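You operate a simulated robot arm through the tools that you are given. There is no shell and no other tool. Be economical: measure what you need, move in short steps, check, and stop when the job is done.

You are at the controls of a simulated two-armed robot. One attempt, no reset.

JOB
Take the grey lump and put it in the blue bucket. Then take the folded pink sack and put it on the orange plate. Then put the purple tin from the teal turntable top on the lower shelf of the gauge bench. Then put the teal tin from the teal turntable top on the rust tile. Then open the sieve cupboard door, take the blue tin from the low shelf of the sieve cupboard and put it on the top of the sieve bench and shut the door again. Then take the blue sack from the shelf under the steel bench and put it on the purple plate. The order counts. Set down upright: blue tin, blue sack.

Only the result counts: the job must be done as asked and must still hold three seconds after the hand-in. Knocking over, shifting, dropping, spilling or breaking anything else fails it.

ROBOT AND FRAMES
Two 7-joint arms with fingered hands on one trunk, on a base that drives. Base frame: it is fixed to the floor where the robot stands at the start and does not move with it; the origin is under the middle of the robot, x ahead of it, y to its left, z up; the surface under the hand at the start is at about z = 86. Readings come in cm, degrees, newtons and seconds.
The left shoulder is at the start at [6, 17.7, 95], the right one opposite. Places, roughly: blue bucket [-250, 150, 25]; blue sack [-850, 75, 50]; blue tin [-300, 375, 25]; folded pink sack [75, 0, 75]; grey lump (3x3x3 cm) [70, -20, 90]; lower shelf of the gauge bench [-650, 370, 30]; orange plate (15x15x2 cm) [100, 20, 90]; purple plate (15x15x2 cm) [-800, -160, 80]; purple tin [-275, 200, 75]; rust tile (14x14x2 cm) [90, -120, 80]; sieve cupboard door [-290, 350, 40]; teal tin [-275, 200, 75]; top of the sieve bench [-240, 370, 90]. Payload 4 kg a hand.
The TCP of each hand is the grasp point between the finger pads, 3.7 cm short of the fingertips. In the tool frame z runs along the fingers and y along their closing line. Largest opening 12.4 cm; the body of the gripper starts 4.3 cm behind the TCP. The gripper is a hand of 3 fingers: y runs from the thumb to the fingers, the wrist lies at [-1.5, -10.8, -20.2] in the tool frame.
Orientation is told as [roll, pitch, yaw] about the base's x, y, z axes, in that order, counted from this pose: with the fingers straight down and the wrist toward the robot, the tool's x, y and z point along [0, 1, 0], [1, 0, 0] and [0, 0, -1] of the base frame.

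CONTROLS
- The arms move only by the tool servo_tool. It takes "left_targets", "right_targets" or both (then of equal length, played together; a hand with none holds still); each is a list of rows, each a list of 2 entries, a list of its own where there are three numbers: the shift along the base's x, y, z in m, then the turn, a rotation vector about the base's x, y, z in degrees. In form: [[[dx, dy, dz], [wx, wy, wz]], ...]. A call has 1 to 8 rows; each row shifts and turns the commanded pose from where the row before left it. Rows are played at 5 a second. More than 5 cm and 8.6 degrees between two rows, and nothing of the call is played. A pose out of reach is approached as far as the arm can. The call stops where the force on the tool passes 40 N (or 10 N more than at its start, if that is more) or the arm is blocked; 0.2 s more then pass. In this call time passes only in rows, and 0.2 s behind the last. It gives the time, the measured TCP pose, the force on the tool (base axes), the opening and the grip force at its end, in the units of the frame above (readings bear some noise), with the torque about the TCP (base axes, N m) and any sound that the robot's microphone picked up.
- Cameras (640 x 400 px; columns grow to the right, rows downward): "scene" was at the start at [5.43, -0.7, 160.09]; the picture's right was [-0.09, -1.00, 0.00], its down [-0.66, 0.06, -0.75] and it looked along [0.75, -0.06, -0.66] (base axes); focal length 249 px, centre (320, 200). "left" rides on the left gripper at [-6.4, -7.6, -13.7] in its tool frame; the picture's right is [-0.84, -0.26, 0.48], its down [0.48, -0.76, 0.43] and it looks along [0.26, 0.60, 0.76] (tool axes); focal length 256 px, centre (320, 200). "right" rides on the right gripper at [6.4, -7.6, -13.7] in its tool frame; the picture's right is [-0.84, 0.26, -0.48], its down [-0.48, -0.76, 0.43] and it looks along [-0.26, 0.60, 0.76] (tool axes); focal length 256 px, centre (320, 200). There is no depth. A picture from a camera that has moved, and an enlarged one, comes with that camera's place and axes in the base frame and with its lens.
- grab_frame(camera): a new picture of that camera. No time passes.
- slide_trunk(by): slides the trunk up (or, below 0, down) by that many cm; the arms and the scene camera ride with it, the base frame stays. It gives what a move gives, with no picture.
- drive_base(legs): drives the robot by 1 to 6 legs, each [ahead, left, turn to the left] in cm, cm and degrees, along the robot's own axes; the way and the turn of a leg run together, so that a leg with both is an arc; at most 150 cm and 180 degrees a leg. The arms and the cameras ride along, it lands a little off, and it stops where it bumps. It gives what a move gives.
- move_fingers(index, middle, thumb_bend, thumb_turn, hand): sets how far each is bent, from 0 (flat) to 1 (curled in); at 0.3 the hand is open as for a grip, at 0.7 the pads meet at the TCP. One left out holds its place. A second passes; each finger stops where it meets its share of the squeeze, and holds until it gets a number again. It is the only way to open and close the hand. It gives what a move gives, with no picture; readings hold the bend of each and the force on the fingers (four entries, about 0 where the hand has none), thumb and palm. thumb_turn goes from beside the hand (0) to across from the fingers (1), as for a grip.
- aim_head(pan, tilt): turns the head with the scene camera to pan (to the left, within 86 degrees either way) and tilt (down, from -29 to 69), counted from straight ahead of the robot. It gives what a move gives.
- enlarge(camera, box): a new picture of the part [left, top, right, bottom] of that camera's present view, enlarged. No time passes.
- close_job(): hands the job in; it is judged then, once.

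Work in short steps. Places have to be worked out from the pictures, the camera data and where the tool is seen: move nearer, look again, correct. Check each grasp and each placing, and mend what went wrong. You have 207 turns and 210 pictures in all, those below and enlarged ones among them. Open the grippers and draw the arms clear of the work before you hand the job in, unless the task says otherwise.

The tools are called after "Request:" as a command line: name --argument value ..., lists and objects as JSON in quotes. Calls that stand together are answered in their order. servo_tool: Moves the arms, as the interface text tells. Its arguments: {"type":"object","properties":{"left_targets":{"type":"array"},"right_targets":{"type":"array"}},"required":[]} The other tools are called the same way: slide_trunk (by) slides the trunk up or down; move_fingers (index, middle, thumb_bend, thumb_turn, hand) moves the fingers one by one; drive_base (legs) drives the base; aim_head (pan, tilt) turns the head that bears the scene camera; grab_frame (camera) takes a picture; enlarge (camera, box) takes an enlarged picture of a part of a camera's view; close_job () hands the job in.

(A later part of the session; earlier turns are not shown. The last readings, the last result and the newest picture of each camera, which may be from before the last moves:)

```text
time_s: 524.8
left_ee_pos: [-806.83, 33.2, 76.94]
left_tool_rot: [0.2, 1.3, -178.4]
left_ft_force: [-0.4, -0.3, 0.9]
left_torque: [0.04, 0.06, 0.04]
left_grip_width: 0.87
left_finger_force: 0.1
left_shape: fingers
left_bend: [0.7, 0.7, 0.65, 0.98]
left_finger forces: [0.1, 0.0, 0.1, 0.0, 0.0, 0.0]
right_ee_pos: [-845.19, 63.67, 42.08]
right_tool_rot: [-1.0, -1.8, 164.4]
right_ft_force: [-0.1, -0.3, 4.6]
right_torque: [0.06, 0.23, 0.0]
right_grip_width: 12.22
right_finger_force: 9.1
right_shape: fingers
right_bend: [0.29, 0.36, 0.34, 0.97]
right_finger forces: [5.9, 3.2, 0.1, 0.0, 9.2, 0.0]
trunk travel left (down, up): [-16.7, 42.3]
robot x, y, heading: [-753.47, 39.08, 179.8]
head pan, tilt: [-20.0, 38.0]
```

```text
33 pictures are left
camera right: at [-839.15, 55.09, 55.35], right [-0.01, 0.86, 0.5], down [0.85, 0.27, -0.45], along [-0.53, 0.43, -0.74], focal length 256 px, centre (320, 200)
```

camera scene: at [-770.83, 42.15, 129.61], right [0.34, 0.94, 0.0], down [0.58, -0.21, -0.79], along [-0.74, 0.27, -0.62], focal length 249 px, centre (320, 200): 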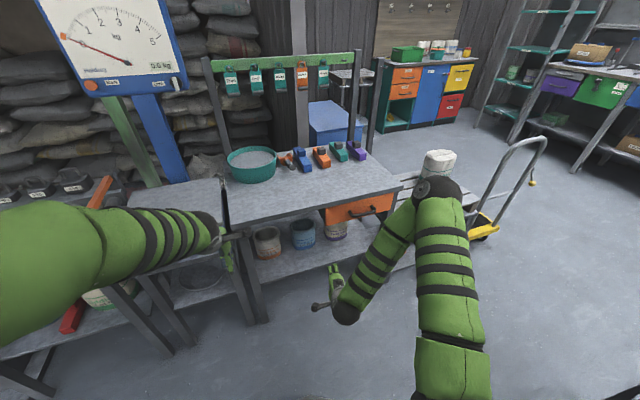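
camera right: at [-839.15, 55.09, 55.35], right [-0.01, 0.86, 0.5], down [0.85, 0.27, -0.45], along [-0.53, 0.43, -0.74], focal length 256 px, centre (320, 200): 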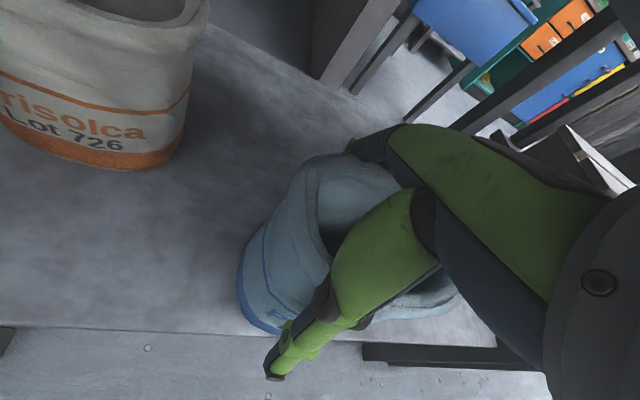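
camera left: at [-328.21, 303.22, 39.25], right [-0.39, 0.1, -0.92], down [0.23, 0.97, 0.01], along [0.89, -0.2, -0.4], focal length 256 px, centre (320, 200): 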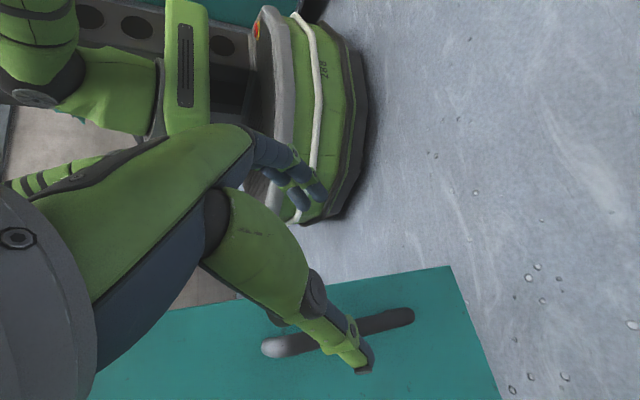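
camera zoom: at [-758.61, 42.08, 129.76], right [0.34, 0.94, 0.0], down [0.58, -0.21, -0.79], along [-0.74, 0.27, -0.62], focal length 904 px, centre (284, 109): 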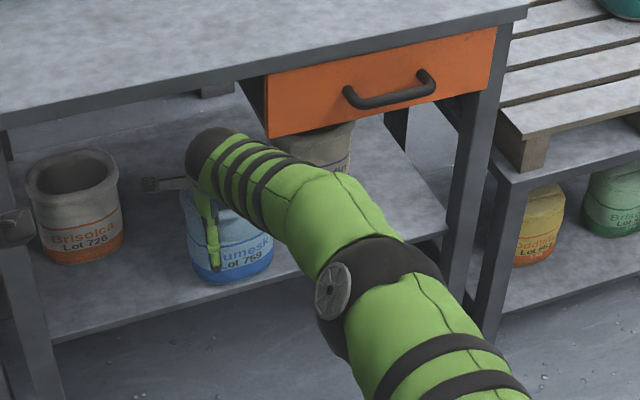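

The wrist is now clear of the bench and the sack upright at the shelf edge. I tighten the grip and lift with the trunk.

Request:
move_fingers --hand "right" --index 0.42 --middle 0.46 --thumb_bend 0.46

Request:
slide_trunk --by 3

Request:
enlarge --camera "scene" --box '[260, 170, 400, 280]'

```text
time_s: 525.8
left_ee_pos: [-806.8, 33.05, 77.06]
left_tool_rot: [0.3, 1.4, -178.5]
left_ft_force: [0.3, 0.4, -0.1]
left_torque: [0.04, 0.01, 0.01]
left_grip_width: 0.83
left_finger_force: 0.1
left_shape: fingers
left_bend: [0.7, 0.7, 0.65, 0.98]
left_finger forces: [0.0, 0.0, 0.0, 0.1, 0.0, 0.0]
right_ee_pos: [-845.24, 63.73, 42.31]
right_tool_rot: [-0.9, -2.1, 164.4]
right_ft_force: [-2.4, -0.7, 22.4]
right_torque: [0.33, 1.26, 0.09]
right_grip_width: 11.19
right_finger_force: 40.3
right_shape: fingers
right_bend: [0.3, 0.38, 0.4, 0.97]
right_finger forces: [26.1, 16.6, 0.1, 0.0, 37.8, 0.0]
trunk travel left (down, up): [-16.7, 42.3]
robot x, y, heading: [-753.63, 38.84, 179.9]
head pan, tilt: [-20.0, 38.0]
```

```text
time_s: 526.6
left_ee_pos: [-806.97, 33.12, 80.0]
left_tool_rot: [0.3, 1.4, -178.6]
left_ft_force: [-0.1, -0.3, -0.9]
left_torque: [0.01, -0.02, -0.03]
left_grip_width: 0.87
left_finger_force: 0.1
left_shape: fingers
left_bend: [0.7, 0.7, 0.65, 0.98]
left_finger forces: [0.0, 0.0, 0.0, 0.0, 0.1, 0.1]
right_ee_pos: [-845.05, 63.69, 44.75]
right_tool_rot: [-0.9, -1.5, 164.3]
right_ft_force: [-0.2, -0.3, -0.8]
right_torque: [0.0, -0.03, 0.0]
right_grip_width: 9.17
right_finger_force: 6.6
right_shape: fingers
right_bend: [0.38, 0.42, 0.45, 0.97]
right_finger forces: [1.1, 5.7, 0.0, 0.1, 6.6, 0.0]
trunk travel left (down, up): [-19.7, 39.3]
robot x, y, heading: [-753.65, 38.75, 179.7]
head pan, tilt: [-20.0, 38.0]
```

```text
3.64 times, centred on (330, 225) of scene
camera zoom: at [-758.67, 42.1, 132.74], right [0.34, 0.94, 0.0], down [0.58, -0.21, -0.79], along [-0.74, 0.27, -0.62], focal length 904 px, centre (284, 109)
```

zoom: 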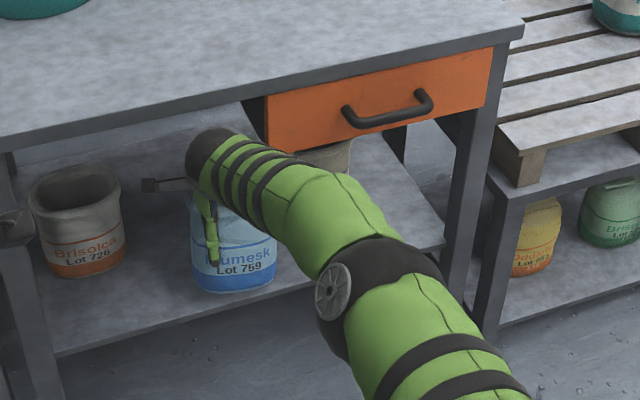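

The fingers slipped up over the rim; the sack stays standing on the shelf. I'll regrasp from the front, horizontally around the body below the rim. First I open, raise above the rim and back off.

Request:
move_fingers --hand "right" --index 0.1 --middle 0.1 --thumb_bend 0.1

Request:
slide_trunk --by 6

Request:
grab_frame --camera "right"

```text
time_s: 527.6
left_ee_pos: [-806.86, 33.12, 79.91]
left_tool_rot: [0.2, 1.3, -178.6]
left_ft_force: [-0.2, -0.5, -0.2]
left_torque: [0.02, -0.01, 0.02]
left_grip_width: 0.81
left_finger_force: 0.1
left_shape: fingers
left_bend: [0.7, 0.7, 0.65, 0.98]
left_finger forces: [0.0, 0.0, 0.1, 0.0, 0.0, 0.1]
right_ee_pos: [-845.08, 63.76, 44.93]
right_tool_rot: [-0.9, -1.8, 164.4]
right_ft_force: [-0.1, -0.5, 0.5]
right_torque: [0.01, 0.02, 0.0]
right_grip_width: 15.5
right_finger_force: 0.0
right_shape: fingers
right_bend: [0.1, 0.1, 0.1, 0.97]
right_finger forces: [0.0, 0.0, 0.1, 0.0, 0.0, 0.1]
trunk travel left (down, up): [-19.7, 39.3]
robot x, y, heading: [-753.61, 38.94, 180.0]
head pan, tilt: [-20.0, 38.0]
```

```text
time_s: 528.6
left_ee_pos: [-807.12, 33.43, 85.61]
left_tool_rot: [0.4, 1.8, -178.7]
left_ft_force: [-0.8, 1.0, -0.7]
left_torque: [0.0, -0.02, 0.0]
left_grip_width: 0.84
left_finger_force: 0.0
left_shape: fingers
left_bend: [0.7, 0.7, 0.65, 0.98]
left_finger forces: [0.0, 0.1, 0.0, 0.0, 0.1, 0.1]
right_ee_pos: [-844.25, 63.58, 48.36]
right_tool_rot: [-1.3, 0.1, 164.6]
right_ft_force: [-0.3, -1.2, -0.3]
right_torque: [0.0, 0.01, 0.0]
right_grip_width: 15.5
right_finger_force: 0.1
right_shape: fingers
right_bend: [0.1, 0.1, 0.1, 0.97]
right_finger forces: [0.0, 0.0, 0.0, 0.0, 0.0, 0.0]
trunk travel left (down, up): [-25.7, 33.3]
robot x, y, heading: [-753.56, 38.84, 180.0]
head pan, tilt: [-20.0, 38.0]
```

```text
31 pictures are left
camera right: at [-838.56, 55.05, 61.98], right [-0.03, 0.87, 0.5], down [0.86, 0.27, -0.42], along [-0.5, 0.42, -0.76], focal length 256 px, centre (320, 200)
```

right: 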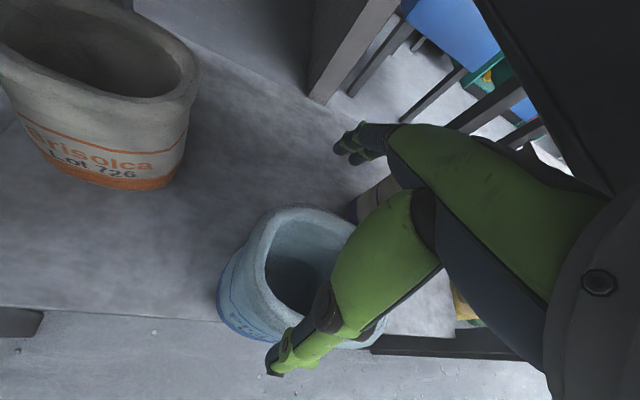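

The sack stands at [-844.3, 64]. I tilt the hand so the far fingers rise over the rim, then back the base away.

Request:
servo_tool --right_targets '[[[0, 0, 0], [2.2, 7.4, 0]], [[0, 0, 0], [2.2, 7.4, 0]], [[0.01, 0, 0], [2.2, 7.4, 0]]]'

Request:
grab_frame --camera "right"

```text
time_s: 529.4
left_ee_pos: [-806.84, 33.08, 85.94]
left_tool_rot: [0.3, 1.5, -178.5]
left_ft_force: [-0.1, 0.2, 0.3]
left_torque: [-0.01, 0.0, 0.02]
left_grip_width: 0.82
left_finger_force: 0.1
left_shape: fingers
left_bend: [0.7, 0.7, 0.65, 0.98]
left_finger forces: [0.0, 0.0, 0.0, 0.0, 0.0, 0.0]
right_ee_pos: [-844.63, 64.42, 50.92]
right_tool_rot: [-2.9, -19.8, 163.2]
right_ft_force: [1.7, 1.2, 8.0]
right_torque: [-0.06, -0.43, 0.04]
right_grip_width: 15.5
right_finger_force: 3.5
right_shape: fingers
right_bend: [0.1, 0.1, 0.1, 0.98]
right_finger forces: [0.1, 0.0, 0.1, 0.0, 7.7, 0.1]
right hand out of reach, approached as far as the arm can: row 3
trunk travel left (down, up): [-25.7, 33.3]
robot x, y, heading: [-753.71, 39.2, 180.0]
head pan, tilt: [-20.0, 38.0]
```

```text
30 pictures are left
camera right: at [-835.4, 54.27, 60.86], right [0.17, 0.8, 0.58], down [0.7, 0.32, -0.64], along [-0.7, 0.51, -0.5], focal length 256 px, centre (320, 200)
```

right: 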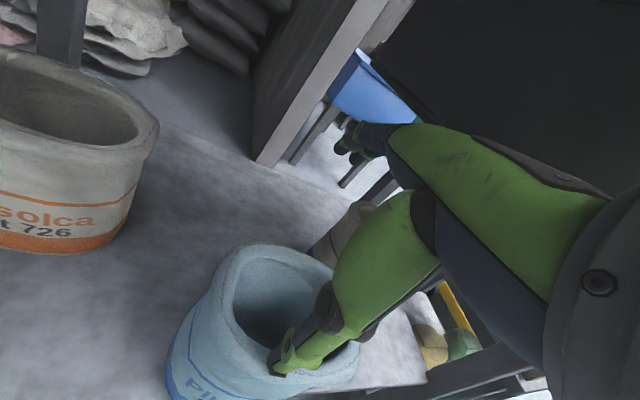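

The thumb is touching the near rim. I raise with the trunk before backing away.

Request:
slide_trunk --by 5

Request:
enlarge --camera "right" --box '[140, 180, 440, 400]'

```text
time_s: 530.3
left_ee_pos: [-806.89, 33.29, 90.93]
left_tool_rot: [0.3, 1.4, -178.5]
left_ft_force: [-0.5, 0.1, -0.2]
left_torque: [0.03, 0.0, 0.01]
left_grip_width: 0.83
left_finger_force: 0.1
left_shape: fingers
left_bend: [0.7, 0.7, 0.65, 0.98]
left_finger forces: [0.0, 0.1, 0.1, 0.0, 0.0, 0.1]
right_ee_pos: [-844.52, 64.58, 55.53]
right_tool_rot: [-2.7, -19.8, 163.1]
right_ft_force: [-0.2, -0.7, -0.4]
right_torque: [0.01, 0.01, 0.0]
right_grip_width: 15.51
right_finger_force: 0.0
right_shape: fingers
right_bend: [0.1, 0.1, 0.1, 0.98]
right_finger forces: [0.1, 0.0, 0.0, 0.0, 0.0, 0.0]
trunk travel left (down, up): [-30.7, 28.3]
robot x, y, heading: [-753.5, 38.72, 179.8]
head pan, tilt: [-20.0, 38.0]
```

```text
1.82 times, centred on (290, 290) of right
camera zoom: at [-835.32, 54.31, 65.56], right [0.17, 0.8, 0.58], down [0.7, 0.31, -0.64], along [-0.69, 0.52, -0.5], focal length 465 px, centre (374, 36)
```

zoom: 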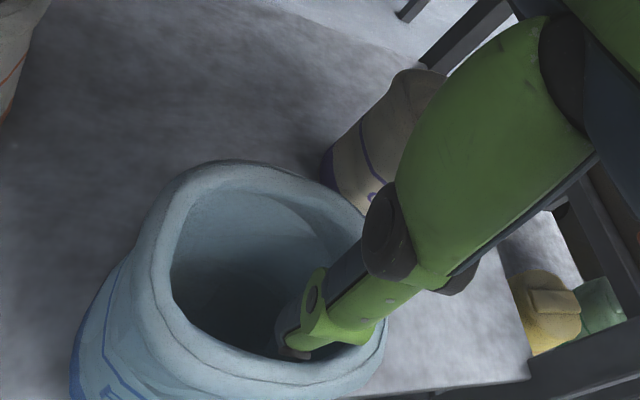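

The thumb is above the rim now. I pull the hand back and turn it toward the horizontal sideways-closing pose.

Request:
servo_tool --right_targets '[[[0.045, 0, 0.01], [0, 0, 0]], [[0.045, 0, 0], [0, 0, 0]], [[0.045, 0, 0], [0, 0, 0]], [[0.045, 0, 0], [0, 0, 0]], [[0.045, 0, 0], [0, 0, 0]], [[0.02, 0, 0], [-2.1, -6.5, 0]], [[0.02, 0, 0], [-2.1, -6.5, 0]], [[0.02, 0, 0], [-2.0, -6.0, 0]]]'

Request:
servo_tool --right_targets '[[[0, 0, 0], [0, 0, 8.2]], [[0, 0, 0], [0, 0, 8.2]], [[0, 0, 0], [0, 0, 8.2]], [[0, 0, 0], [0, 0, 8.2]], [[0, 0, 0], [0, 0, 8.2]], [[0, 0, 0], [0, 0, 8.2]], [[0, 0, 0], [0, 0, 8.2]], [[0, 0, 0], [0, 0, 8.2]]]'

Request:
servo_tool --right_targets '[[[0, 0, 0], [0, 0, 8.2]], [[0, 0, 0], [0, 0, 8.2]], [[0, 0, 0], [0, 0, 8.2]], [[0, 0, 0], [0, 0, 8.2]], [[0, 0, 0], [0, 0, 7.5]], [[0, 0, 0], [0, 8.2, 0]], [[0, 0, 0], [0, 8.2, 0]], [[0, 0, 0], [0, 8.2, 0]]]'

```text
time_s: 532.1
left_ee_pos: [-806.89, 33.08, 90.95]
left_tool_rot: [0.3, 1.4, -178.6]
left_ft_force: [0.0, 0.4, -0.3]
left_torque: [0.0, -0.01, 0.03]
left_grip_width: 0.88
left_finger_force: 0.0
left_shape: fingers
left_bend: [0.7, 0.7, 0.65, 0.98]
left_finger forces: [0.1, 0.1, 0.0, 0.0, 0.0, 0.0]
right_ee_pos: [-815.95, 64.51, 56.65]
right_tool_rot: [-2.4, 0.4, 163.1]
right_ft_force: [0.3, -0.7, 0.5]
right_torque: [-0.01, 0.04, -0.01]
right_grip_width: 15.55
right_finger_force: 0.1
right_shape: fingers
right_bend: [0.1, 0.1, 0.1, 0.98]
right_finger forces: [0.0, 0.1, 0.1, 0.0, 0.0, 0.0]
trunk travel left (down, up): [-30.7, 28.3]
robot x, y, heading: [-753.48, 39.06, 180.0]
head pan, tilt: [-20.0, 38.0]
```

```text
time_s: 533.9
left_ee_pos: [-806.84, 33.05, 90.81]
left_tool_rot: [0.2, 1.3, -178.5]
left_ft_force: [0.2, 0.4, 0.1]
left_torque: [-0.01, 0.02, 0.02]
left_grip_width: 0.86
left_finger_force: 0.1
left_shape: fingers
left_bend: [0.7, 0.7, 0.65, 0.98]
left_finger forces: [0.1, 0.1, 0.1, 0.0, 0.0, 0.0]
right_ee_pos: [-816.03, 64.5, 56.53]
right_tool_rot: [-2.4, 0.1, -131.3]
right_ft_force: [-0.1, -0.2, 0.1]
right_torque: [-0.01, 0.05, 0.0]
right_grip_width: 15.53
right_finger_force: 0.1
right_shape: fingers
right_bend: [0.1, 0.1, 0.1, 0.98]
right_finger forces: [0.0, 0.0, 0.0, 0.0, 0.0, 0.1]
trunk travel left (down, up): [-30.7, 28.3]
robot x, y, heading: [-753.29, 38.96, 179.7]
head pan, tilt: [-20.0, 38.0]
```

```text
time_s: 535.7
left_ee_pos: [-806.95, 33.1, 90.9]
left_tool_rot: [0.3, 1.5, -178.5]
left_ft_force: [0.5, 0.5, 0.4]
left_torque: [0.0, -0.02, -0.02]
left_grip_width: 0.86
left_finger_force: 0.0
left_shape: fingers
left_bend: [0.7, 0.7, 0.65, 0.98]
left_finger forces: [0.0, 0.0, 0.1, 0.0, 0.0, 0.1]
right_ee_pos: [-815.95, 64.41, 56.5]
right_tool_rot: [-26.8, -0.1, -91.1]
right_ft_force: [-0.3, -0.1, -0.4]
right_torque: [-0.03, 0.0, 0.03]
right_grip_width: 15.5
right_finger_force: 0.1
right_shape: fingers
right_bend: [0.1, 0.1, 0.1, 0.98]
right_finger forces: [0.0, 0.1, 0.0, 0.0, 0.0, 0.0]
trunk travel left (down, up): [-30.7, 28.3]
robot x, y, heading: [-753.51, 38.88, 179.9]
head pan, tilt: [-20.0, 38.0]
```

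I pitch further to nearly horizontal and lower the trunk.

Request:
servo_tool --right_targets '[[[0.01, 0, 0], [0, 8.2, 0]], [[0.01, 0, 0], [0, 8.2, 0]], [[0.01, 0, 0], [0, 8.2, 0]], [[0, 0, 0], [0, 8.2, 0]], [[0, 0, 0], [0, 8.2, 0]], [[0, 0, 0], [0, 8.2, 0]]]'

Request:
slide_trunk --by -20

Request:
grab_frame --camera "right"

Request:
enlarge --camera "scene" --box '[220, 160, 420, 300]'

```text
time_s: 537.1
left_ee_pos: [-806.8, 33.16, 90.91]
left_tool_rot: [0.3, 1.4, -178.5]
left_ft_force: [1.1, -0.4, 0.3]
left_torque: [0.03, 0.01, 0.01]
left_grip_width: 0.84
left_finger_force: 0.0
left_shape: fingers
left_bend: [0.7, 0.7, 0.65, 0.98]
left_finger forces: [0.0, 0.1, 0.0, 0.0, 0.1, 0.0]
right_ee_pos: [-812.91, 64.5, 56.57]
right_tool_rot: [-76.2, -0.8, -90.5]
right_ft_force: [-0.3, -0.3, 0.0]
right_torque: [0.05, -0.03, 0.03]
right_grip_width: 15.55
right_finger_force: 0.0
right_shape: fingers
right_bend: [0.1, 0.1, 0.1, 0.98]
right_finger forces: [0.1, 0.0, 0.0, 0.0, 0.0, 0.0]
trunk travel left (down, up): [-30.7, 28.3]
robot x, y, heading: [-753.65, 39.16, 179.7]
head pan, tilt: [-20.0, 38.0]
```

```text
time_s: 539.3
left_ee_pos: [-806.79, 33.13, 70.85]
left_tool_rot: [0.3, 1.4, -178.5]
left_ft_force: [0.8, 0.7, 0.3]
left_torque: [-0.06, 0.02, 0.02]
left_grip_width: 0.84
left_finger_force: 0.1
left_shape: fingers
left_bend: [0.7, 0.7, 0.65, 0.98]
left_finger forces: [0.0, 0.1, 0.0, 0.0, 0.0, 0.0]
right_ee_pos: [-813.15, 64.44, 36.57]
right_tool_rot: [-76.1, -0.9, -90.7]
right_ft_force: [-0.4, 0.3, 0.5]
right_torque: [-0.03, 0.02, -0.01]
right_grip_width: 15.54
right_finger_force: 0.0
right_shape: fingers
right_bend: [0.1, 0.1, 0.1, 0.98]
right_finger forces: [0.0, 0.0, 0.0, 0.0, 0.0, 0.1]
trunk travel left (down, up): [-10.7, 48.3]
robot x, y, heading: [-753.57, 39.11, 179.8]
head pan, tilt: [-20.0, 38.0]
```

```text
28 pictures are left
camera right: at [-798.06, 71.8, 33.55], right [0.27, -0.24, 0.93], down [-0.53, 0.77, 0.35], along [-0.81, -0.59, 0.07], focal length 256 px, centre (320, 200)
```

right: 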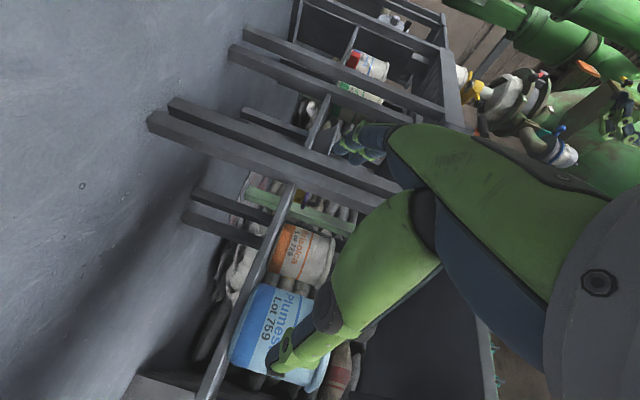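

```text
2.86 times, centred on (320, 230) of scene
camera zoom: at [-758.64, 42.1, 123.76], right [0.34, 0.94, 0.0], down [0.58, -0.21, -0.79], along [-0.74, 0.27, -0.62], focal length 710 px, centre (320, 114)
```

zoom: 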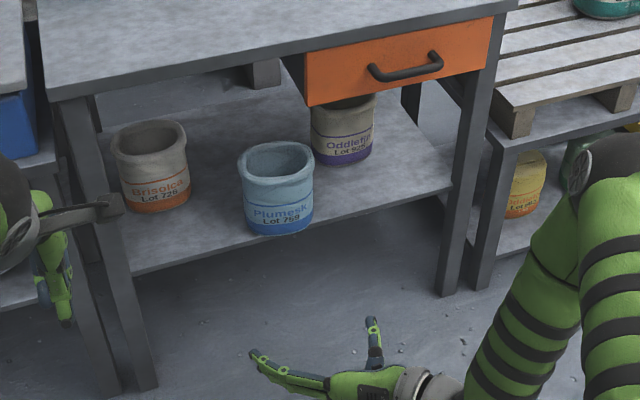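

Clear view: the sack is at [-844, 65.3], body ≈11.5 cm wide, rim above z≈41. I move in horizontally at z≈37.

Request:
servo_tool --right_targets '[[[-0.045, 0.002, 0.002], [0, 0, 0]], [[-0.045, 0.002, 0.002], [0, 0, 0]], [[-0.045, 0.002, 0], [0, 0, 0]], [[-0.045, 0.002, 0], [0, 0, 0]], [[-0.045, 0.001, 0], [0, 0, 0]], [[-0.03, 0, 0], [0, 0, 0]]]'

Request:
enlarge --camera "scene" --box '[240, 180, 380, 280]'

```text
time_s: 540.7
left_ee_pos: [-806.89, 33.2, 71.04]
left_tool_rot: [0.3, 1.4, -178.5]
left_ft_force: [-0.7, -0.1, 2.1]
left_torque: [0.01, 0.0, 0.02]
left_grip_width: 0.85
left_finger_force: 0.0
left_shape: fingers
left_bend: [0.7, 0.7, 0.65, 0.98]
left_finger forces: [0.0, 0.0, 0.0, 0.1, 0.1, 0.0]
right_ee_pos: [-838.51, 65.36, 36.94]
right_tool_rot: [-76.1, -0.9, -90.6]
right_ft_force: [0.0, -0.4, 0.4]
right_torque: [0.01, 0.0, 0.02]
right_grip_width: 15.54
right_finger_force: 0.0
right_shape: fingers
right_bend: [0.1, 0.1, 0.1, 0.98]
right_finger forces: [0.0, 0.0, 0.0, 0.1, 0.0, 0.1]
trunk travel left (down, up): [-10.7, 48.3]
robot x, y, heading: [-753.31, 39.07, 179.7]
head pan, tilt: [-20.0, 38.0]
```

```text
4.00 times, centred on (310, 230) of scene
camera zoom: at [-758.64, 42.1, 123.75], right [0.34, 0.94, 0.0], down [0.58, -0.21, -0.79], along [-0.74, 0.27, -0.62], focal length 994 px, centre (360, 80)
```

zoom: 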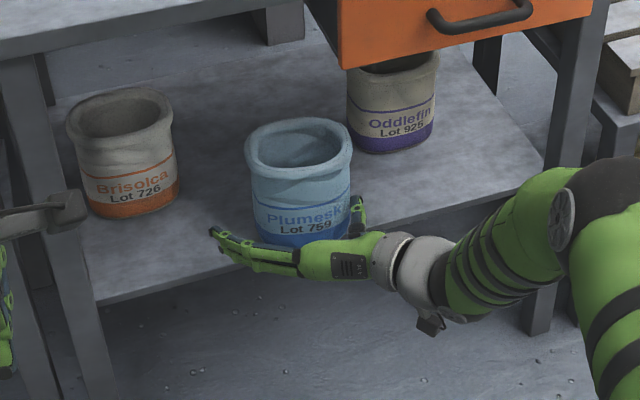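

The fingers straddle the sack; I shift 1.4 cm right, advance 3.5 cm and close.

Request:
servo_tool --right_targets '[[[0, 0.014, 0], [0, 0, 0]], [[-0.02, 0, 0], [0, 0, 0]], [[-0.015, 0, 0], [0, 0, 0]]]'

Request:
move_fingers --hand "right" --index 0.5 --middle 0.5 --thumb_bend 0.5

Request:
enlarge --camera "scene" --box '[240, 180, 380, 280]'

```text
time_s: 541.5
left_ee_pos: [-806.89, 32.97, 70.98]
left_tool_rot: [0.4, 1.5, -178.4]
left_ft_force: [0.4, 0.6, 1.1]
left_torque: [-0.04, -0.02, -0.01]
left_grip_width: 0.84
left_finger_force: 0.1
left_shape: fingers
left_bend: [0.7, 0.7, 0.65, 0.98]
left_finger forces: [0.0, 0.0, 0.1, 0.1, 0.1, 0.0]
right_ee_pos: [-842.02, 66.83, 37.0]
right_tool_rot: [-76.1, -0.8, -90.7]
right_ft_force: [0.2, -0.5, 0.0]
right_torque: [0.01, -0.03, 0.0]
right_grip_width: 15.51
right_finger_force: 0.1
right_shape: fingers
right_bend: [0.1, 0.1, 0.1, 0.98]
right_finger forces: [0.0, 0.0, 0.1, 0.0, 0.0, 0.0]
trunk travel left (down, up): [-10.7, 48.3]
robot x, y, heading: [-753.51, 39.21, 179.8]
head pan, tilt: [-20.0, 38.0]
```

```text
time_s: 542.5
left_ee_pos: [-806.81, 33.13, 71.01]
left_tool_rot: [0.3, 1.4, -178.5]
left_ft_force: [0.4, 0.3, 0.5]
left_torque: [-0.02, 0.03, -0.01]
left_grip_width: 0.86
left_finger_force: 0.0
left_shape: fingers
left_bend: [0.7, 0.7, 0.65, 0.98]
left_finger forces: [0.0, 0.0, 0.0, 0.1, 0.1, 0.0]
right_ee_pos: [-842.05, 66.86, 36.97]
right_tool_rot: [-76.2, -0.9, -90.6]
right_ft_force: [-0.1, -0.4, 6.5]
right_torque: [-0.34, 0.2, -0.02]
right_grip_width: 12.76
right_finger_force: 21.0
right_shape: fingers
right_bend: [0.33, 0.35, 0.36, 0.97]
right_finger forces: [10.6, 9.9, 0.1, 0.0, 21.4, 0.0]
trunk travel left (down, up): [-10.7, 48.3]
robot x, y, heading: [-753.68, 39.41, 179.8]
head pan, tilt: [-20.0, 38.0]
```

```text
4.00 times, centred on (310, 230) of scene
camera zoom: at [-758.59, 42.08, 123.76], right [0.34, 0.94, 0.0], down [0.58, -0.21, -0.79], along [-0.74, 0.27, -0.62], focal length 994 px, centre (360, 80)
```

zoom: 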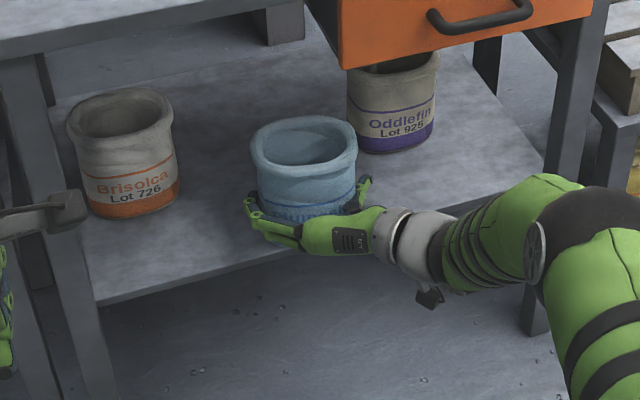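

Good side grip. I lift with the trunk a few centimetres.

Request:
slide_trunk --by 5

Request:
enlarge --camera "scene" --box '[240, 180, 380, 280]'

```text
time_s: 543.4
left_ee_pos: [-806.87, 33.15, 75.99]
left_tool_rot: [0.3, 1.4, -178.6]
left_ft_force: [-0.3, 0.0, 0.0]
left_torque: [0.0, -0.02, -0.01]
left_grip_width: 0.86
left_finger_force: 0.0
left_shape: fingers
left_bend: [0.7, 0.7, 0.65, 0.98]
left_finger forces: [0.1, 0.0, 0.0, 0.0, 0.0, 0.0]
right_ee_pos: [-842.03, 66.84, 41.83]
right_tool_rot: [-76.2, -0.9, -90.5]
right_ft_force: [0.2, 0.2, -0.3]
right_torque: [0.01, -0.05, 0.0]
right_grip_width: 12.73
right_finger_force: 21.3
right_shape: fingers
right_bend: [0.33, 0.35, 0.36, 0.97]
right_finger forces: [10.8, 10.4, 0.0, 0.0, 21.4, 0.1]
trunk travel left (down, up): [-15.7, 43.3]
robot x, y, heading: [-753.48, 39.07, 179.6]
head pan, tilt: [-20.0, 38.0]
```

```text
4.00 times, centred on (310, 230) of scene
camera zoom: at [-758.67, 42.1, 128.74], right [0.34, 0.94, 0.0], down [0.58, -0.21, -0.79], along [-0.74, 0.27, -0.62], focal length 994 px, centre (360, 80)
```

zoom: 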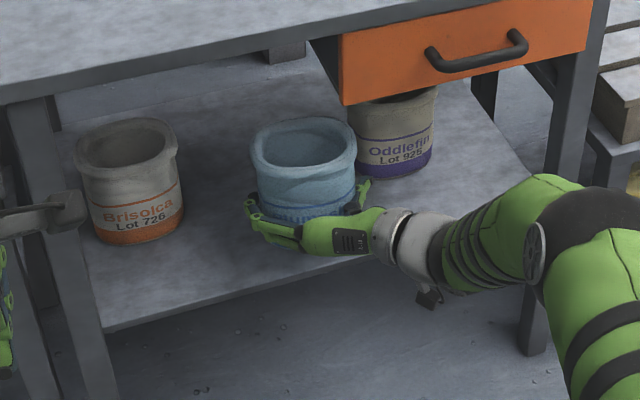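

The sack is lifted. I pull it clear of the shelf, raise it, and look behind and to the left to plan the way to the stand with the purple plate.

Request:
servo_tool --right_targets '[[[0.045, 0, 0.002], [0, 0, 0]], [[0.045, 0, 0.002], [0, 0, 0]], [[0.045, 0, 0], [0, 0, 0]], [[0.045, 0, 0], [0, 0, 0]], [[0.045, 0, 0], [0, 0, 0]], [[0.045, 0, 0], [0, 0, 0]]]'

Request:
slide_trunk --by 40

Request:
aim_head --pan 86 --tilt 30

Request:
grab_frame --camera "scene"

```text
time_s: 544.8
left_ee_pos: [-806.86, 33.02, 75.89]
left_tool_rot: [0.2, 1.4, -178.5]
left_ft_force: [0.0, -0.4, 0.7]
left_torque: [0.02, 0.02, 0.0]
left_grip_width: 0.84
left_finger_force: 0.0
left_shape: fingers
left_bend: [0.7, 0.7, 0.65, 0.98]
left_finger forces: [0.0, 0.1, 0.0, 0.0, 0.0, 0.1]
right_ee_pos: [-814.99, 66.82, 42.41]
right_tool_rot: [-76.1, -0.9, -90.6]
right_ft_force: [0.5, -0.1, -0.9]
right_torque: [0.03, -0.02, -0.02]
right_grip_width: 12.69
right_finger_force: 20.8
right_shape: fingers
right_bend: [0.33, 0.35, 0.36, 0.97]
right_finger forces: [10.6, 10.6, 0.0, 0.1, 21.3, 0.0]
trunk travel left (down, up): [-15.7, 43.3]
robot x, y, heading: [-753.41, 39.14, 179.8]
head pan, tilt: [-20.0, 38.0]
```

```text
time_s: 548.6
left_ee_pos: [-806.88, 33.12, 115.94]
left_tool_rot: [0.2, 1.4, -178.6]
left_ft_force: [0.5, 0.4, 0.1]
left_torque: [-0.01, -0.02, -0.01]
left_grip_width: 0.82
left_finger_force: 0.1
left_shape: fingers
left_bend: [0.7, 0.7, 0.65, 0.98]
left_finger forces: [0.0, 0.0, 0.1, 0.0, 0.1, 0.0]
right_ee_pos: [-815.04, 66.77, 82.43]
right_tool_rot: [-76.1, -0.9, -90.5]
right_ft_force: [-0.6, -0.5, 0.0]
right_torque: [-0.02, 0.0, 0.01]
right_grip_width: 12.73
right_finger_force: 21.4
right_shape: fingers
right_bend: [0.33, 0.35, 0.36, 0.97]
right_finger forces: [10.6, 10.5, 0.0, 0.0, 21.3, 0.0]
trunk travel left (down, up): [-55.7, 3.3]
robot x, y, heading: [-753.34, 39.28, 179.9]
head pan, tilt: [-20.0, 38.0]
```

```text
time_s: 550.5
left_ee_pos: [-806.84, 33.19, 115.94]
left_tool_rot: [0.3, 1.4, -178.5]
left_ft_force: [-0.4, 0.0, -0.8]
left_torque: [0.0, 0.01, 0.02]
left_grip_width: 0.84
left_finger_force: 0.1
left_shape: fingers
left_bend: [0.7, 0.7, 0.65, 0.98]
left_finger forces: [0.0, 0.0, 0.0, 0.0, 0.0, 0.0]
right_ee_pos: [-815.16, 66.73, 82.41]
right_tool_rot: [-76.1, -0.9, -90.7]
right_ft_force: [0.7, -0.5, -0.6]
right_torque: [0.02, -0.02, 0.02]
right_grip_width: 12.73
right_finger_force: 21.6
right_shape: fingers
right_bend: [0.33, 0.35, 0.36, 0.97]
right_finger forces: [10.7, 10.5, 0.1, 0.0, 21.3, 0.0]
trunk travel left (down, up): [-55.7, 3.3]
robot x, y, heading: [-753.25, 38.89, 179.6]
head pan, tilt: [85.9, 30.0]
```

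```text
23 pictures are left
camera scene: at [-751.22, 30.11, 169.99], right [-1.0, 0.07, 0.0], down [0.04, 0.5, -0.87], along [-0.06, -0.86, -0.5], focal length 249 px, centre (320, 200)
```

scene: 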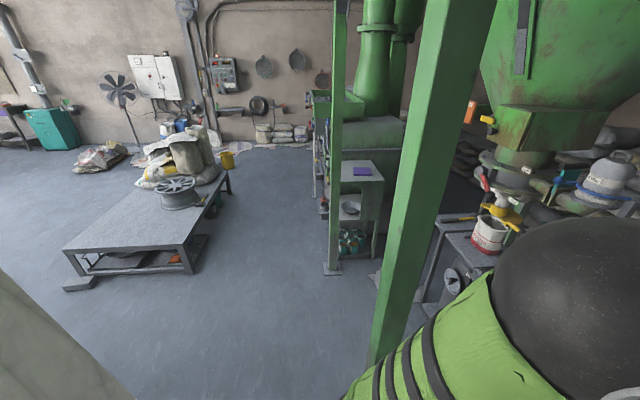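

Open floor lies left of the hopper posts. I check how far the right elbow sticks out.

Request:
aim_head --pan -60 --tilt 40

Request:
grab_frame --camera "scene"

```text
time_s: 552.8
left_ee_pos: [-806.82, 33.04, 115.85]
left_tool_rot: [0.3, 1.4, -178.5]
left_ft_force: [0.0, -0.5, -0.2]
left_torque: [0.01, -0.02, 0.01]
left_grip_width: 0.87
left_finger_force: 0.0
left_shape: fingers
left_bend: [0.7, 0.7, 0.65, 0.98]
left_finger forces: [0.0, 0.0, 0.1, 0.0, 0.0, 0.1]
right_ee_pos: [-815.11, 66.73, 82.3]
right_tool_rot: [-76.2, -0.9, -90.6]
right_ft_force: [1.1, 0.3, -0.8]
right_torque: [0.0, 0.02, 0.0]
right_grip_width: 12.72
right_finger_force: 22.0
right_shape: fingers
right_bend: [0.33, 0.35, 0.36, 0.97]
right_finger forces: [10.6, 10.5, 0.1, 0.0, 21.3, 0.0]
trunk travel left (down, up): [-55.7, 3.3]
robot x, y, heading: [-753.78, 39.29, 179.7]
head pan, tilt: [-60.0, 40.0]
```

```text
22 pictures are left
camera scene: at [-754.79, 46.5, 168.45], right [0.87, 0.5, 0.0], down [0.32, -0.56, -0.77], along [-0.38, 0.66, -0.64], focal length 249 px, centre (320, 200)
```

scene: 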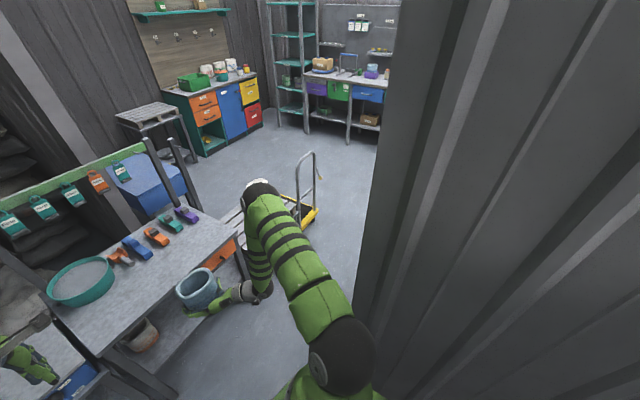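

The right elbow sticks out about 60 cm. I move the left hand aside and bring the sack hand inward and up to tuck the elbow.

Request:
servo_tool --right_targets '[[[0, -0.025, 0.035], [0, 0, 0]], [[0, -0.025, 0.035], [0, 0, 0]], [[0, -0.025, 0.035], [0, 0, 0]], [[0, -0.025, 0.035], [0, 0, 0]], [[0, -0.025, 0.035], [0, 0, 0]], [[0, -0.025, 0.035], [0, 0, 0]], [[0, -0.025, 0.035], [0, 0, 0]], [[0, -0.02, 0.035], [0, 0, 0]]]' --left_targets '[[[0, -0.03, 0.01], [0, 0, 0]], [[0, -0.03, 0.01], [0, 0, 0]], [[0, -0.03, 0.01], [0, 0, 0]], [[0, -0.03, 0.01], [0, 0, 0]], [[0, -0.03, 0.01], [0, 0, 0]], [[0, -0.02, 0.01], [0, 0, 0]], [[0, -0.01, 0], [0, 0, 0]], [[0, 0, 0], [0, 0, 0]]]'

Request:
grab_frame --camera "scene"

```text
time_s: 554.5
left_ee_pos: [-806.83, 15.1, 122.01]
left_tool_rot: [0.2, 1.4, -178.4]
left_ft_force: [-0.7, -0.8, 0.1]
left_torque: [0.0, 0.01, 0.02]
left_grip_width: 0.84
left_finger_force: 0.1
left_shape: fingers
left_bend: [0.7, 0.7, 0.65, 0.98]
left_finger forces: [0.0, 0.0, 0.0, 0.0, 0.0, 0.0]
right_ee_pos: [-814.98, 47.34, 110.4]
right_tool_rot: [-76.1, -0.9, -90.6]
right_ft_force: [0.0, -0.3, -1.0]
right_torque: [0.03, -0.02, 0.01]
right_grip_width: 12.71
right_finger_force: 21.2
right_shape: fingers
right_bend: [0.33, 0.35, 0.36, 0.97]
right_finger forces: [10.5, 10.7, 0.0, 0.0, 21.0, 0.0]
trunk travel left (down, up): [-55.7, 3.3]
robot x, y, heading: [-753.77, 39.06, 179.9]
head pan, tilt: [-60.0, 40.0]
```

```text
21 pictures are left
camera scene: at [-754.7, 46.45, 168.45], right [0.87, 0.5, 0.0], down [0.32, -0.56, -0.77], along [-0.38, 0.66, -0.64], focal length 249 px, centre (320, 200)
```

scene: 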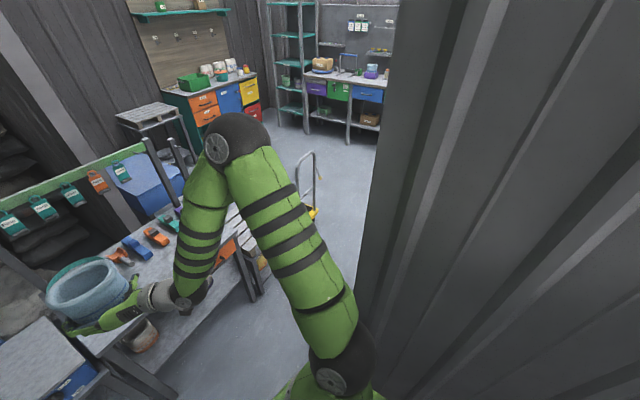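

Elbow tucked. I back out in two legs away from the post and wall, turn to face −y and drive down the open lane.

Request:
drive_base --legs '[[-18, 0, 0], [-30, 14, 0], [0, 0, 90]]'

Request:
aim_head --pan -25 --tilt 35

Request:
grab_frame --camera "scene"

```text
time_s: 561.6
left_ee_pos: [-682.61, -28.95, 121.9]
left_tool_rot: [0.6, 1.7, -88.8]
left_ft_force: [0.1, 0.5, -0.5]
left_torque: [-0.01, -0.04, -0.01]
left_grip_width: 0.86
left_finger_force: 0.1
left_shape: fingers
left_bend: [0.7, 0.7, 0.65, 0.98]
left_finger forces: [0.0, 0.0, 0.0, 0.0, 0.1, 0.1]
right_ee_pos: [-714.81, -36.82, 109.83]
right_tool_rot: [-75.9, -1.2, -0.8]
right_ft_force: [0.4, 0.6, -0.1]
right_torque: [0.0, 0.05, 0.02]
right_grip_width: 12.67
right_finger_force: 20.7
right_shape: fingers
right_bend: [0.33, 0.35, 0.36, 0.97]
right_finger forces: [9.9, 10.8, 0.1, 0.1, 20.6, 0.1]
trunk travel left (down, up): [-55.7, 3.3]
robot x, y, heading: [-705.72, 24.87, -90.4]
head pan, tilt: [-60.0, 40.0]
```

```text
time_s: 562.7
left_ee_pos: [-682.66, -29.1, 121.82]
left_tool_rot: [0.5, 1.6, -88.9]
left_ft_force: [-0.4, -0.7, -0.7]
left_torque: [-0.02, 0.0, -0.03]
left_grip_width: 0.86
left_finger_force: 0.0
left_shape: fingers
left_bend: [0.7, 0.7, 0.65, 0.98]
left_finger forces: [0.0, 0.0, 0.0, 0.0, 0.0, 0.1]
right_ee_pos: [-714.83, -36.86, 110.08]
right_tool_rot: [-75.9, -1.2, -1.0]
right_ft_force: [-0.2, -0.4, 0.1]
right_torque: [0.0, 0.02, -0.02]
right_grip_width: 12.64
right_finger_force: 20.3
right_shape: fingers
right_bend: [0.33, 0.35, 0.36, 0.97]
right_finger forces: [9.8, 10.7, 0.0, 0.0, 20.5, 0.0]
trunk travel left (down, up): [-55.7, 3.3]
robot x, y, heading: [-705.47, 25.01, -90.3]
head pan, tilt: [-25.0, 35.0]
```

```text
20 pictures are left
camera scene: at [-710.18, 19.43, 169.18], right [-0.9, 0.43, 0.0], down [0.25, 0.52, -0.82], along [-0.35, -0.74, -0.58], focal length 249 px, centre (320, 200)
```

scene: 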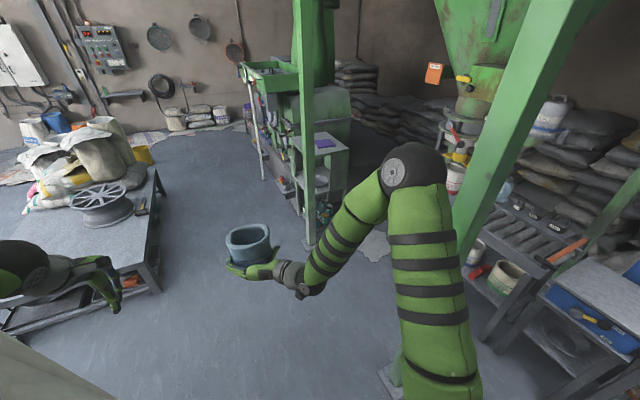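

The lane is free. I raise and tuck the left hand, drive down to y≈−212 and turn the long way round (left) to face the stand diagonally.

Request:
servo_tool --left_targets '[[[-0.02, 0, 0.04], [0, 0, 0]], [[-0.02, 0, 0.04], [0, 0, 0]], [[-0.02, 0.01, 0.04], [0, 0, 0]], [[-0.02, 0.01, 0.04], [0, 0, 0]], [[0, 0.01, 0.04], [0, 0, 0]], [[0, 0.01, 0.04], [0, 0, 0]]]'

Request:
drive_base --legs '[[150, 0, 0], [87, 0, 0], [0, -14, 0], [0, 0, 150]]'

Request:
aim_head --pan 60 --tilt 35

Request:
grab_frame --camera "scene"

```text
time_s: 564.1
left_ee_pos: [-691.16, -24.18, 146.3]
left_tool_rot: [0.8, 1.3, -88.7]
left_ft_force: [-0.2, 0.0, -0.1]
left_torque: [0.0, 0.02, -0.01]
left_grip_width: 0.85
left_finger_force: 0.1
left_shape: fingers
left_bend: [0.7, 0.7, 0.65, 0.98]
left_finger forces: [0.0, 0.0, 0.0, 0.1, 0.1, 0.0]
right_ee_pos: [-715.22, -36.34, 110.28]
right_tool_rot: [-76.1, -1.3, -0.9]
right_ft_force: [-0.1, -0.1, -0.1]
right_torque: [0.03, 0.01, -0.01]
right_grip_width: 12.65
right_finger_force: 20.9
right_shape: fingers
right_bend: [0.33, 0.35, 0.36, 0.97]
right_finger forces: [9.9, 10.8, 0.0, 0.0, 20.4, 0.0]
trunk travel left (down, up): [-55.7, 3.3]
robot x, y, heading: [-705.64, 25.2, -90.3]
head pan, tilt: [-25.0, 35.0]
```

```text
time_s: 582.7
left_ee_pos: [-709.2, -160.45, 145.98]
left_tool_rot: [0.3, 1.4, 59.7]
left_ft_force: [-0.3, -0.2, -0.6]
left_torque: [-0.03, -0.01, 0.0]
left_grip_width: 0.85
left_finger_force: 0.1
left_shape: fingers
left_bend: [0.7, 0.7, 0.65, 0.98]
left_finger forces: [0.0, 0.0, 0.0, 0.0, 0.1, 0.0]
right_ee_pos: [-682.1, -162.74, 110.29]
right_tool_rot: [-76.2, -0.9, 147.8]
right_ft_force: [0.2, 0.0, -0.4]
right_torque: [-0.05, 0.01, -0.01]
right_grip_width: 12.58
right_finger_force: 20.4
right_shape: fingers
right_bend: [0.33, 0.35, 0.37, 0.97]
right_finger forces: [9.5, 11.0, 0.0, 0.0, 19.8, 0.0]
trunk travel left (down, up): [-55.7, 3.3]
robot x, y, heading: [-721.22, -210.88, 58.0]
head pan, tilt: [-25.0, 35.0]
```

```text
time_s: 584.3
left_ee_pos: [-709.27, -160.53, 145.92]
left_tool_rot: [0.4, 1.4, 59.7]
left_ft_force: [-0.7, -0.7, 0.3]
left_torque: [0.0, -0.01, 0.0]
left_grip_width: 0.83
left_finger_force: 0.2
left_shape: fingers
left_bend: [0.7, 0.7, 0.65, 0.98]
left_finger forces: [0.0, 0.0, 0.0, 0.0, 0.0, 0.0]
right_ee_pos: [-682.17, -162.74, 110.16]
right_tool_rot: [-76.1, -0.9, 147.7]
right_ft_force: [0.6, 0.0, -0.6]
right_torque: [-0.01, 0.01, -0.01]
right_grip_width: 12.58
right_finger_force: 20.3
right_shape: fingers
right_bend: [0.33, 0.35, 0.37, 0.97]
right_finger forces: [9.5, 11.0, 0.0, 0.1, 19.8, 0.0]
trunk travel left (down, up): [-55.7, 3.3]
robot x, y, heading: [-721.23, -210.94, 58.0]
head pan, tilt: [60.0, 35.0]
```

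```text
19 pictures are left
camera scene: at [-727.19, -205.41, 169.21], right [0.88, 0.47, 0.0], down [0.27, -0.51, -0.82], along [-0.39, 0.72, -0.57], focal length 249 px, centre (320, 200)
```

scene: 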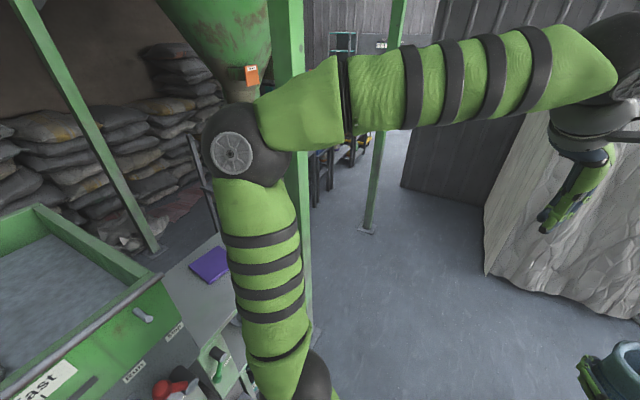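

The plate is at about [-809, -162] on the stand beside the green machine. I complete the turn to heading ≈157°.

Request:
drive_base --legs '[[0, 0, 98.5], [5, 0, 0]]'

Request:
aim_head --pan 0 --tilt 42

Request:
grab_frame --camera "scene"

```text
time_s: 589.4
left_ee_pos: [-777.8, -203.27, 145.8]
left_tool_rot: [0.3, 1.5, 157.7]
left_ft_force: [-0.8, 0.1, 0.0]
left_torque: [0.01, -0.03, -0.01]
left_grip_width: 0.85
left_finger_force: 0.0
left_shape: fingers
left_bend: [0.7, 0.7, 0.65, 0.98]
left_finger forces: [0.0, 0.1, 0.0, 0.0, 0.0, 0.0]
right_ee_pos: [-779.13, -176.2, 110.17]
right_tool_rot: [-75.9, -1.0, -114.5]
right_ft_force: [0.7, 0.5, -0.6]
right_torque: [-0.01, -0.03, 0.02]
right_grip_width: 12.55
right_finger_force: 19.8
right_shape: fingers
right_bend: [0.33, 0.35, 0.37, 0.97]
right_finger forces: [9.3, 11.0, 0.0, 0.0, 19.6, 0.0]
trunk travel left (down, up): [-55.7, 3.3]
robot x, y, heading: [-726.29, -208.46, 156.1]
head pan, tilt: [60.0, 35.0]
```

```text
time_s: 590.6
left_ee_pos: [-777.57, -203.35, 145.9]
left_tool_rot: [0.2, 1.4, 157.7]
left_ft_force: [0.2, -0.6, -0.1]
left_torque: [0.01, 0.01, 0.01]
left_grip_width: 0.86
left_finger_force: 0.0
left_shape: fingers
left_bend: [0.7, 0.7, 0.65, 0.98]
left_finger forces: [0.0, 0.1, 0.0, 0.1, 0.0, 0.1]
right_ee_pos: [-778.94, -176.34, 110.12]
right_tool_rot: [-76.1, -0.9, -114.4]
right_ft_force: [0.8, 1.2, 0.3]
right_torque: [0.0, 0.0, 0.01]
right_grip_width: 12.55
right_finger_force: 20.2
right_shape: fingers
right_bend: [0.33, 0.35, 0.37, 0.97]
right_finger forces: [9.1, 11.0, 0.1, 0.0, 19.5, 0.0]
trunk travel left (down, up): [-55.7, 3.3]
robot x, y, heading: [-726.27, -208.71, 156.0]
head pan, tilt: [0.0, 42.0]
```

```text
18 pictures are left
camera scene: at [-730.98, -206.44, 168.16], right [0.41, 0.91, 0.0], down [0.61, -0.27, -0.74], along [-0.68, 0.3, -0.67], focal length 249 px, centre (320, 200)
```

scene: 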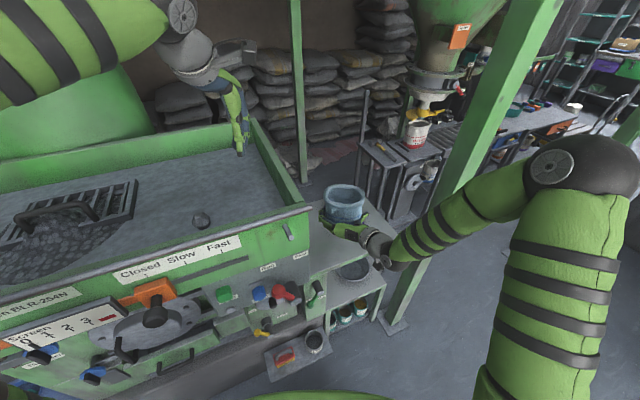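

I zoom around the sack to find the plate under it.

Request:
enlarge --camera "scene" --box '[290, 170, 430, 290]'

Request:
grab_frame --camera "right"

```text
3.33 times, centred on (360, 230) of scene
camera zoom: at [-730.98, -206.44, 168.16], right [0.41, 0.91, 0.0], down [0.61, -0.27, -0.74], along [-0.68, 0.3, -0.67], focal length 829 px, centre (187, 100)
```

zoom: 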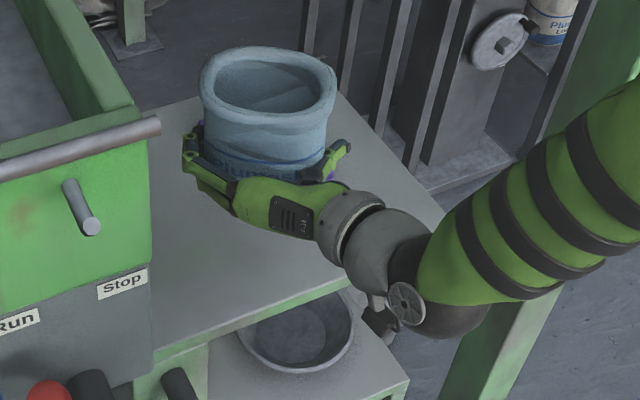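

```text
16 pictures are left
camera right: at [-762.34, -175.67, 107.23], right [0.14, -0.33, 0.93], down [-0.17, 0.92, 0.35], along [-0.97, -0.21, 0.07], focal length 256 px, centre (320, 200)
```

right: 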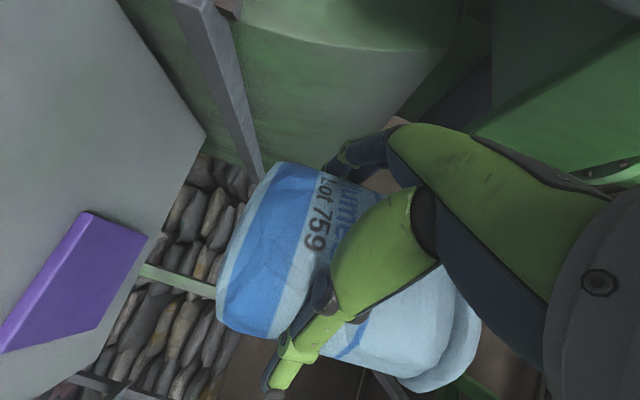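

The plate centre works out to about [-802, -163.5] with its top near z≈85. I move the sack over it at height.

Request:
servo_tool --right_targets '[[[-0.036, 0.02, 0], [0, 0, 0]], [[-0.036, 0.02, 0], [0, 0, 0]], [[-0.036, 0.02, -0.01], [0, 0, 0]], [[-0.036, 0.02, -0.015], [0, 0, 0]], [[-0.036, 0.02, -0.015], [0, 0, 0]], [[-0.035, 0.021, -0.015], [0, 0, 0]]]'

Request:
grab_frame --camera "right"

Request:
enlarge --camera "scene" --box '[270, 130, 430, 260]'

```text
time_s: 592.0
left_ee_pos: [-777.76, -203.27, 145.82]
left_tool_rot: [0.3, 1.6, 157.6]
left_ft_force: [0.2, -0.3, 0.8]
left_torque: [0.01, 0.02, -0.01]
left_grip_width: 0.86
left_finger_force: 0.1
left_shape: fingers
left_bend: [0.7, 0.7, 0.65, 0.98]
left_finger forces: [0.1, 0.1, 0.0, 0.1, 0.1, 0.0]
right_ee_pos: [-800.53, -164.22, 104.66]
right_tool_rot: [-76.1, -0.9, -114.4]
right_ft_force: [0.3, -0.9, 0.4]
right_torque: [0.0, -0.05, 0.02]
right_grip_width: 12.52
right_finger_force: 20.1
right_shape: fingers
right_bend: [0.33, 0.35, 0.37, 0.97]
right_finger forces: [9.2, 11.0, 0.0, 0.0, 19.3, 0.1]
trunk travel left (down, up): [-55.7, 3.3]
robot x, y, heading: [-725.82, -208.68, 155.9]
head pan, tilt: [0.0, 42.0]
```

```text
15 pictures are left
camera right: at [-783.9, -163.55, 101.66], right [0.14, -0.33, 0.93], down [-0.17, 0.92, 0.35], along [-0.97, -0.21, 0.07], focal length 256 px, centre (320, 200)
```

right: 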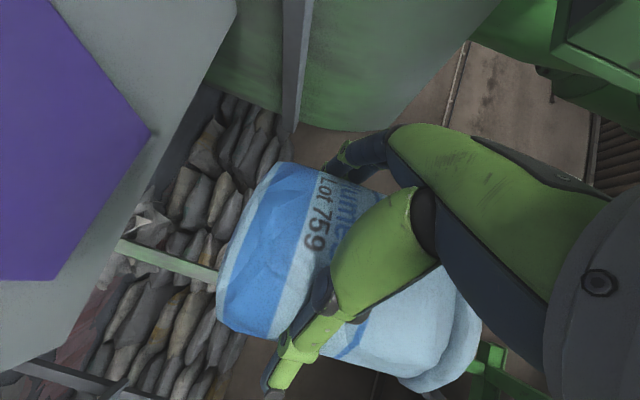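

```text
3.08 times, centred on (350, 195) of scene
camera zoom: at [-731.07, -206.38, 168.16], right [0.41, 0.91, 0.0], down [0.61, -0.27, -0.74], along [-0.68, 0.3, -0.67], focal length 765 px, centre (228, 215)
```

zoom: 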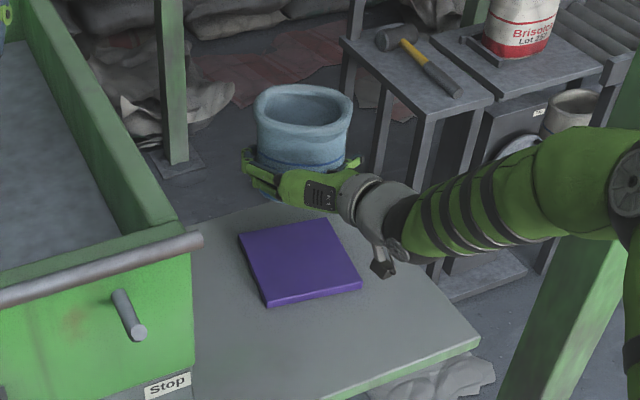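

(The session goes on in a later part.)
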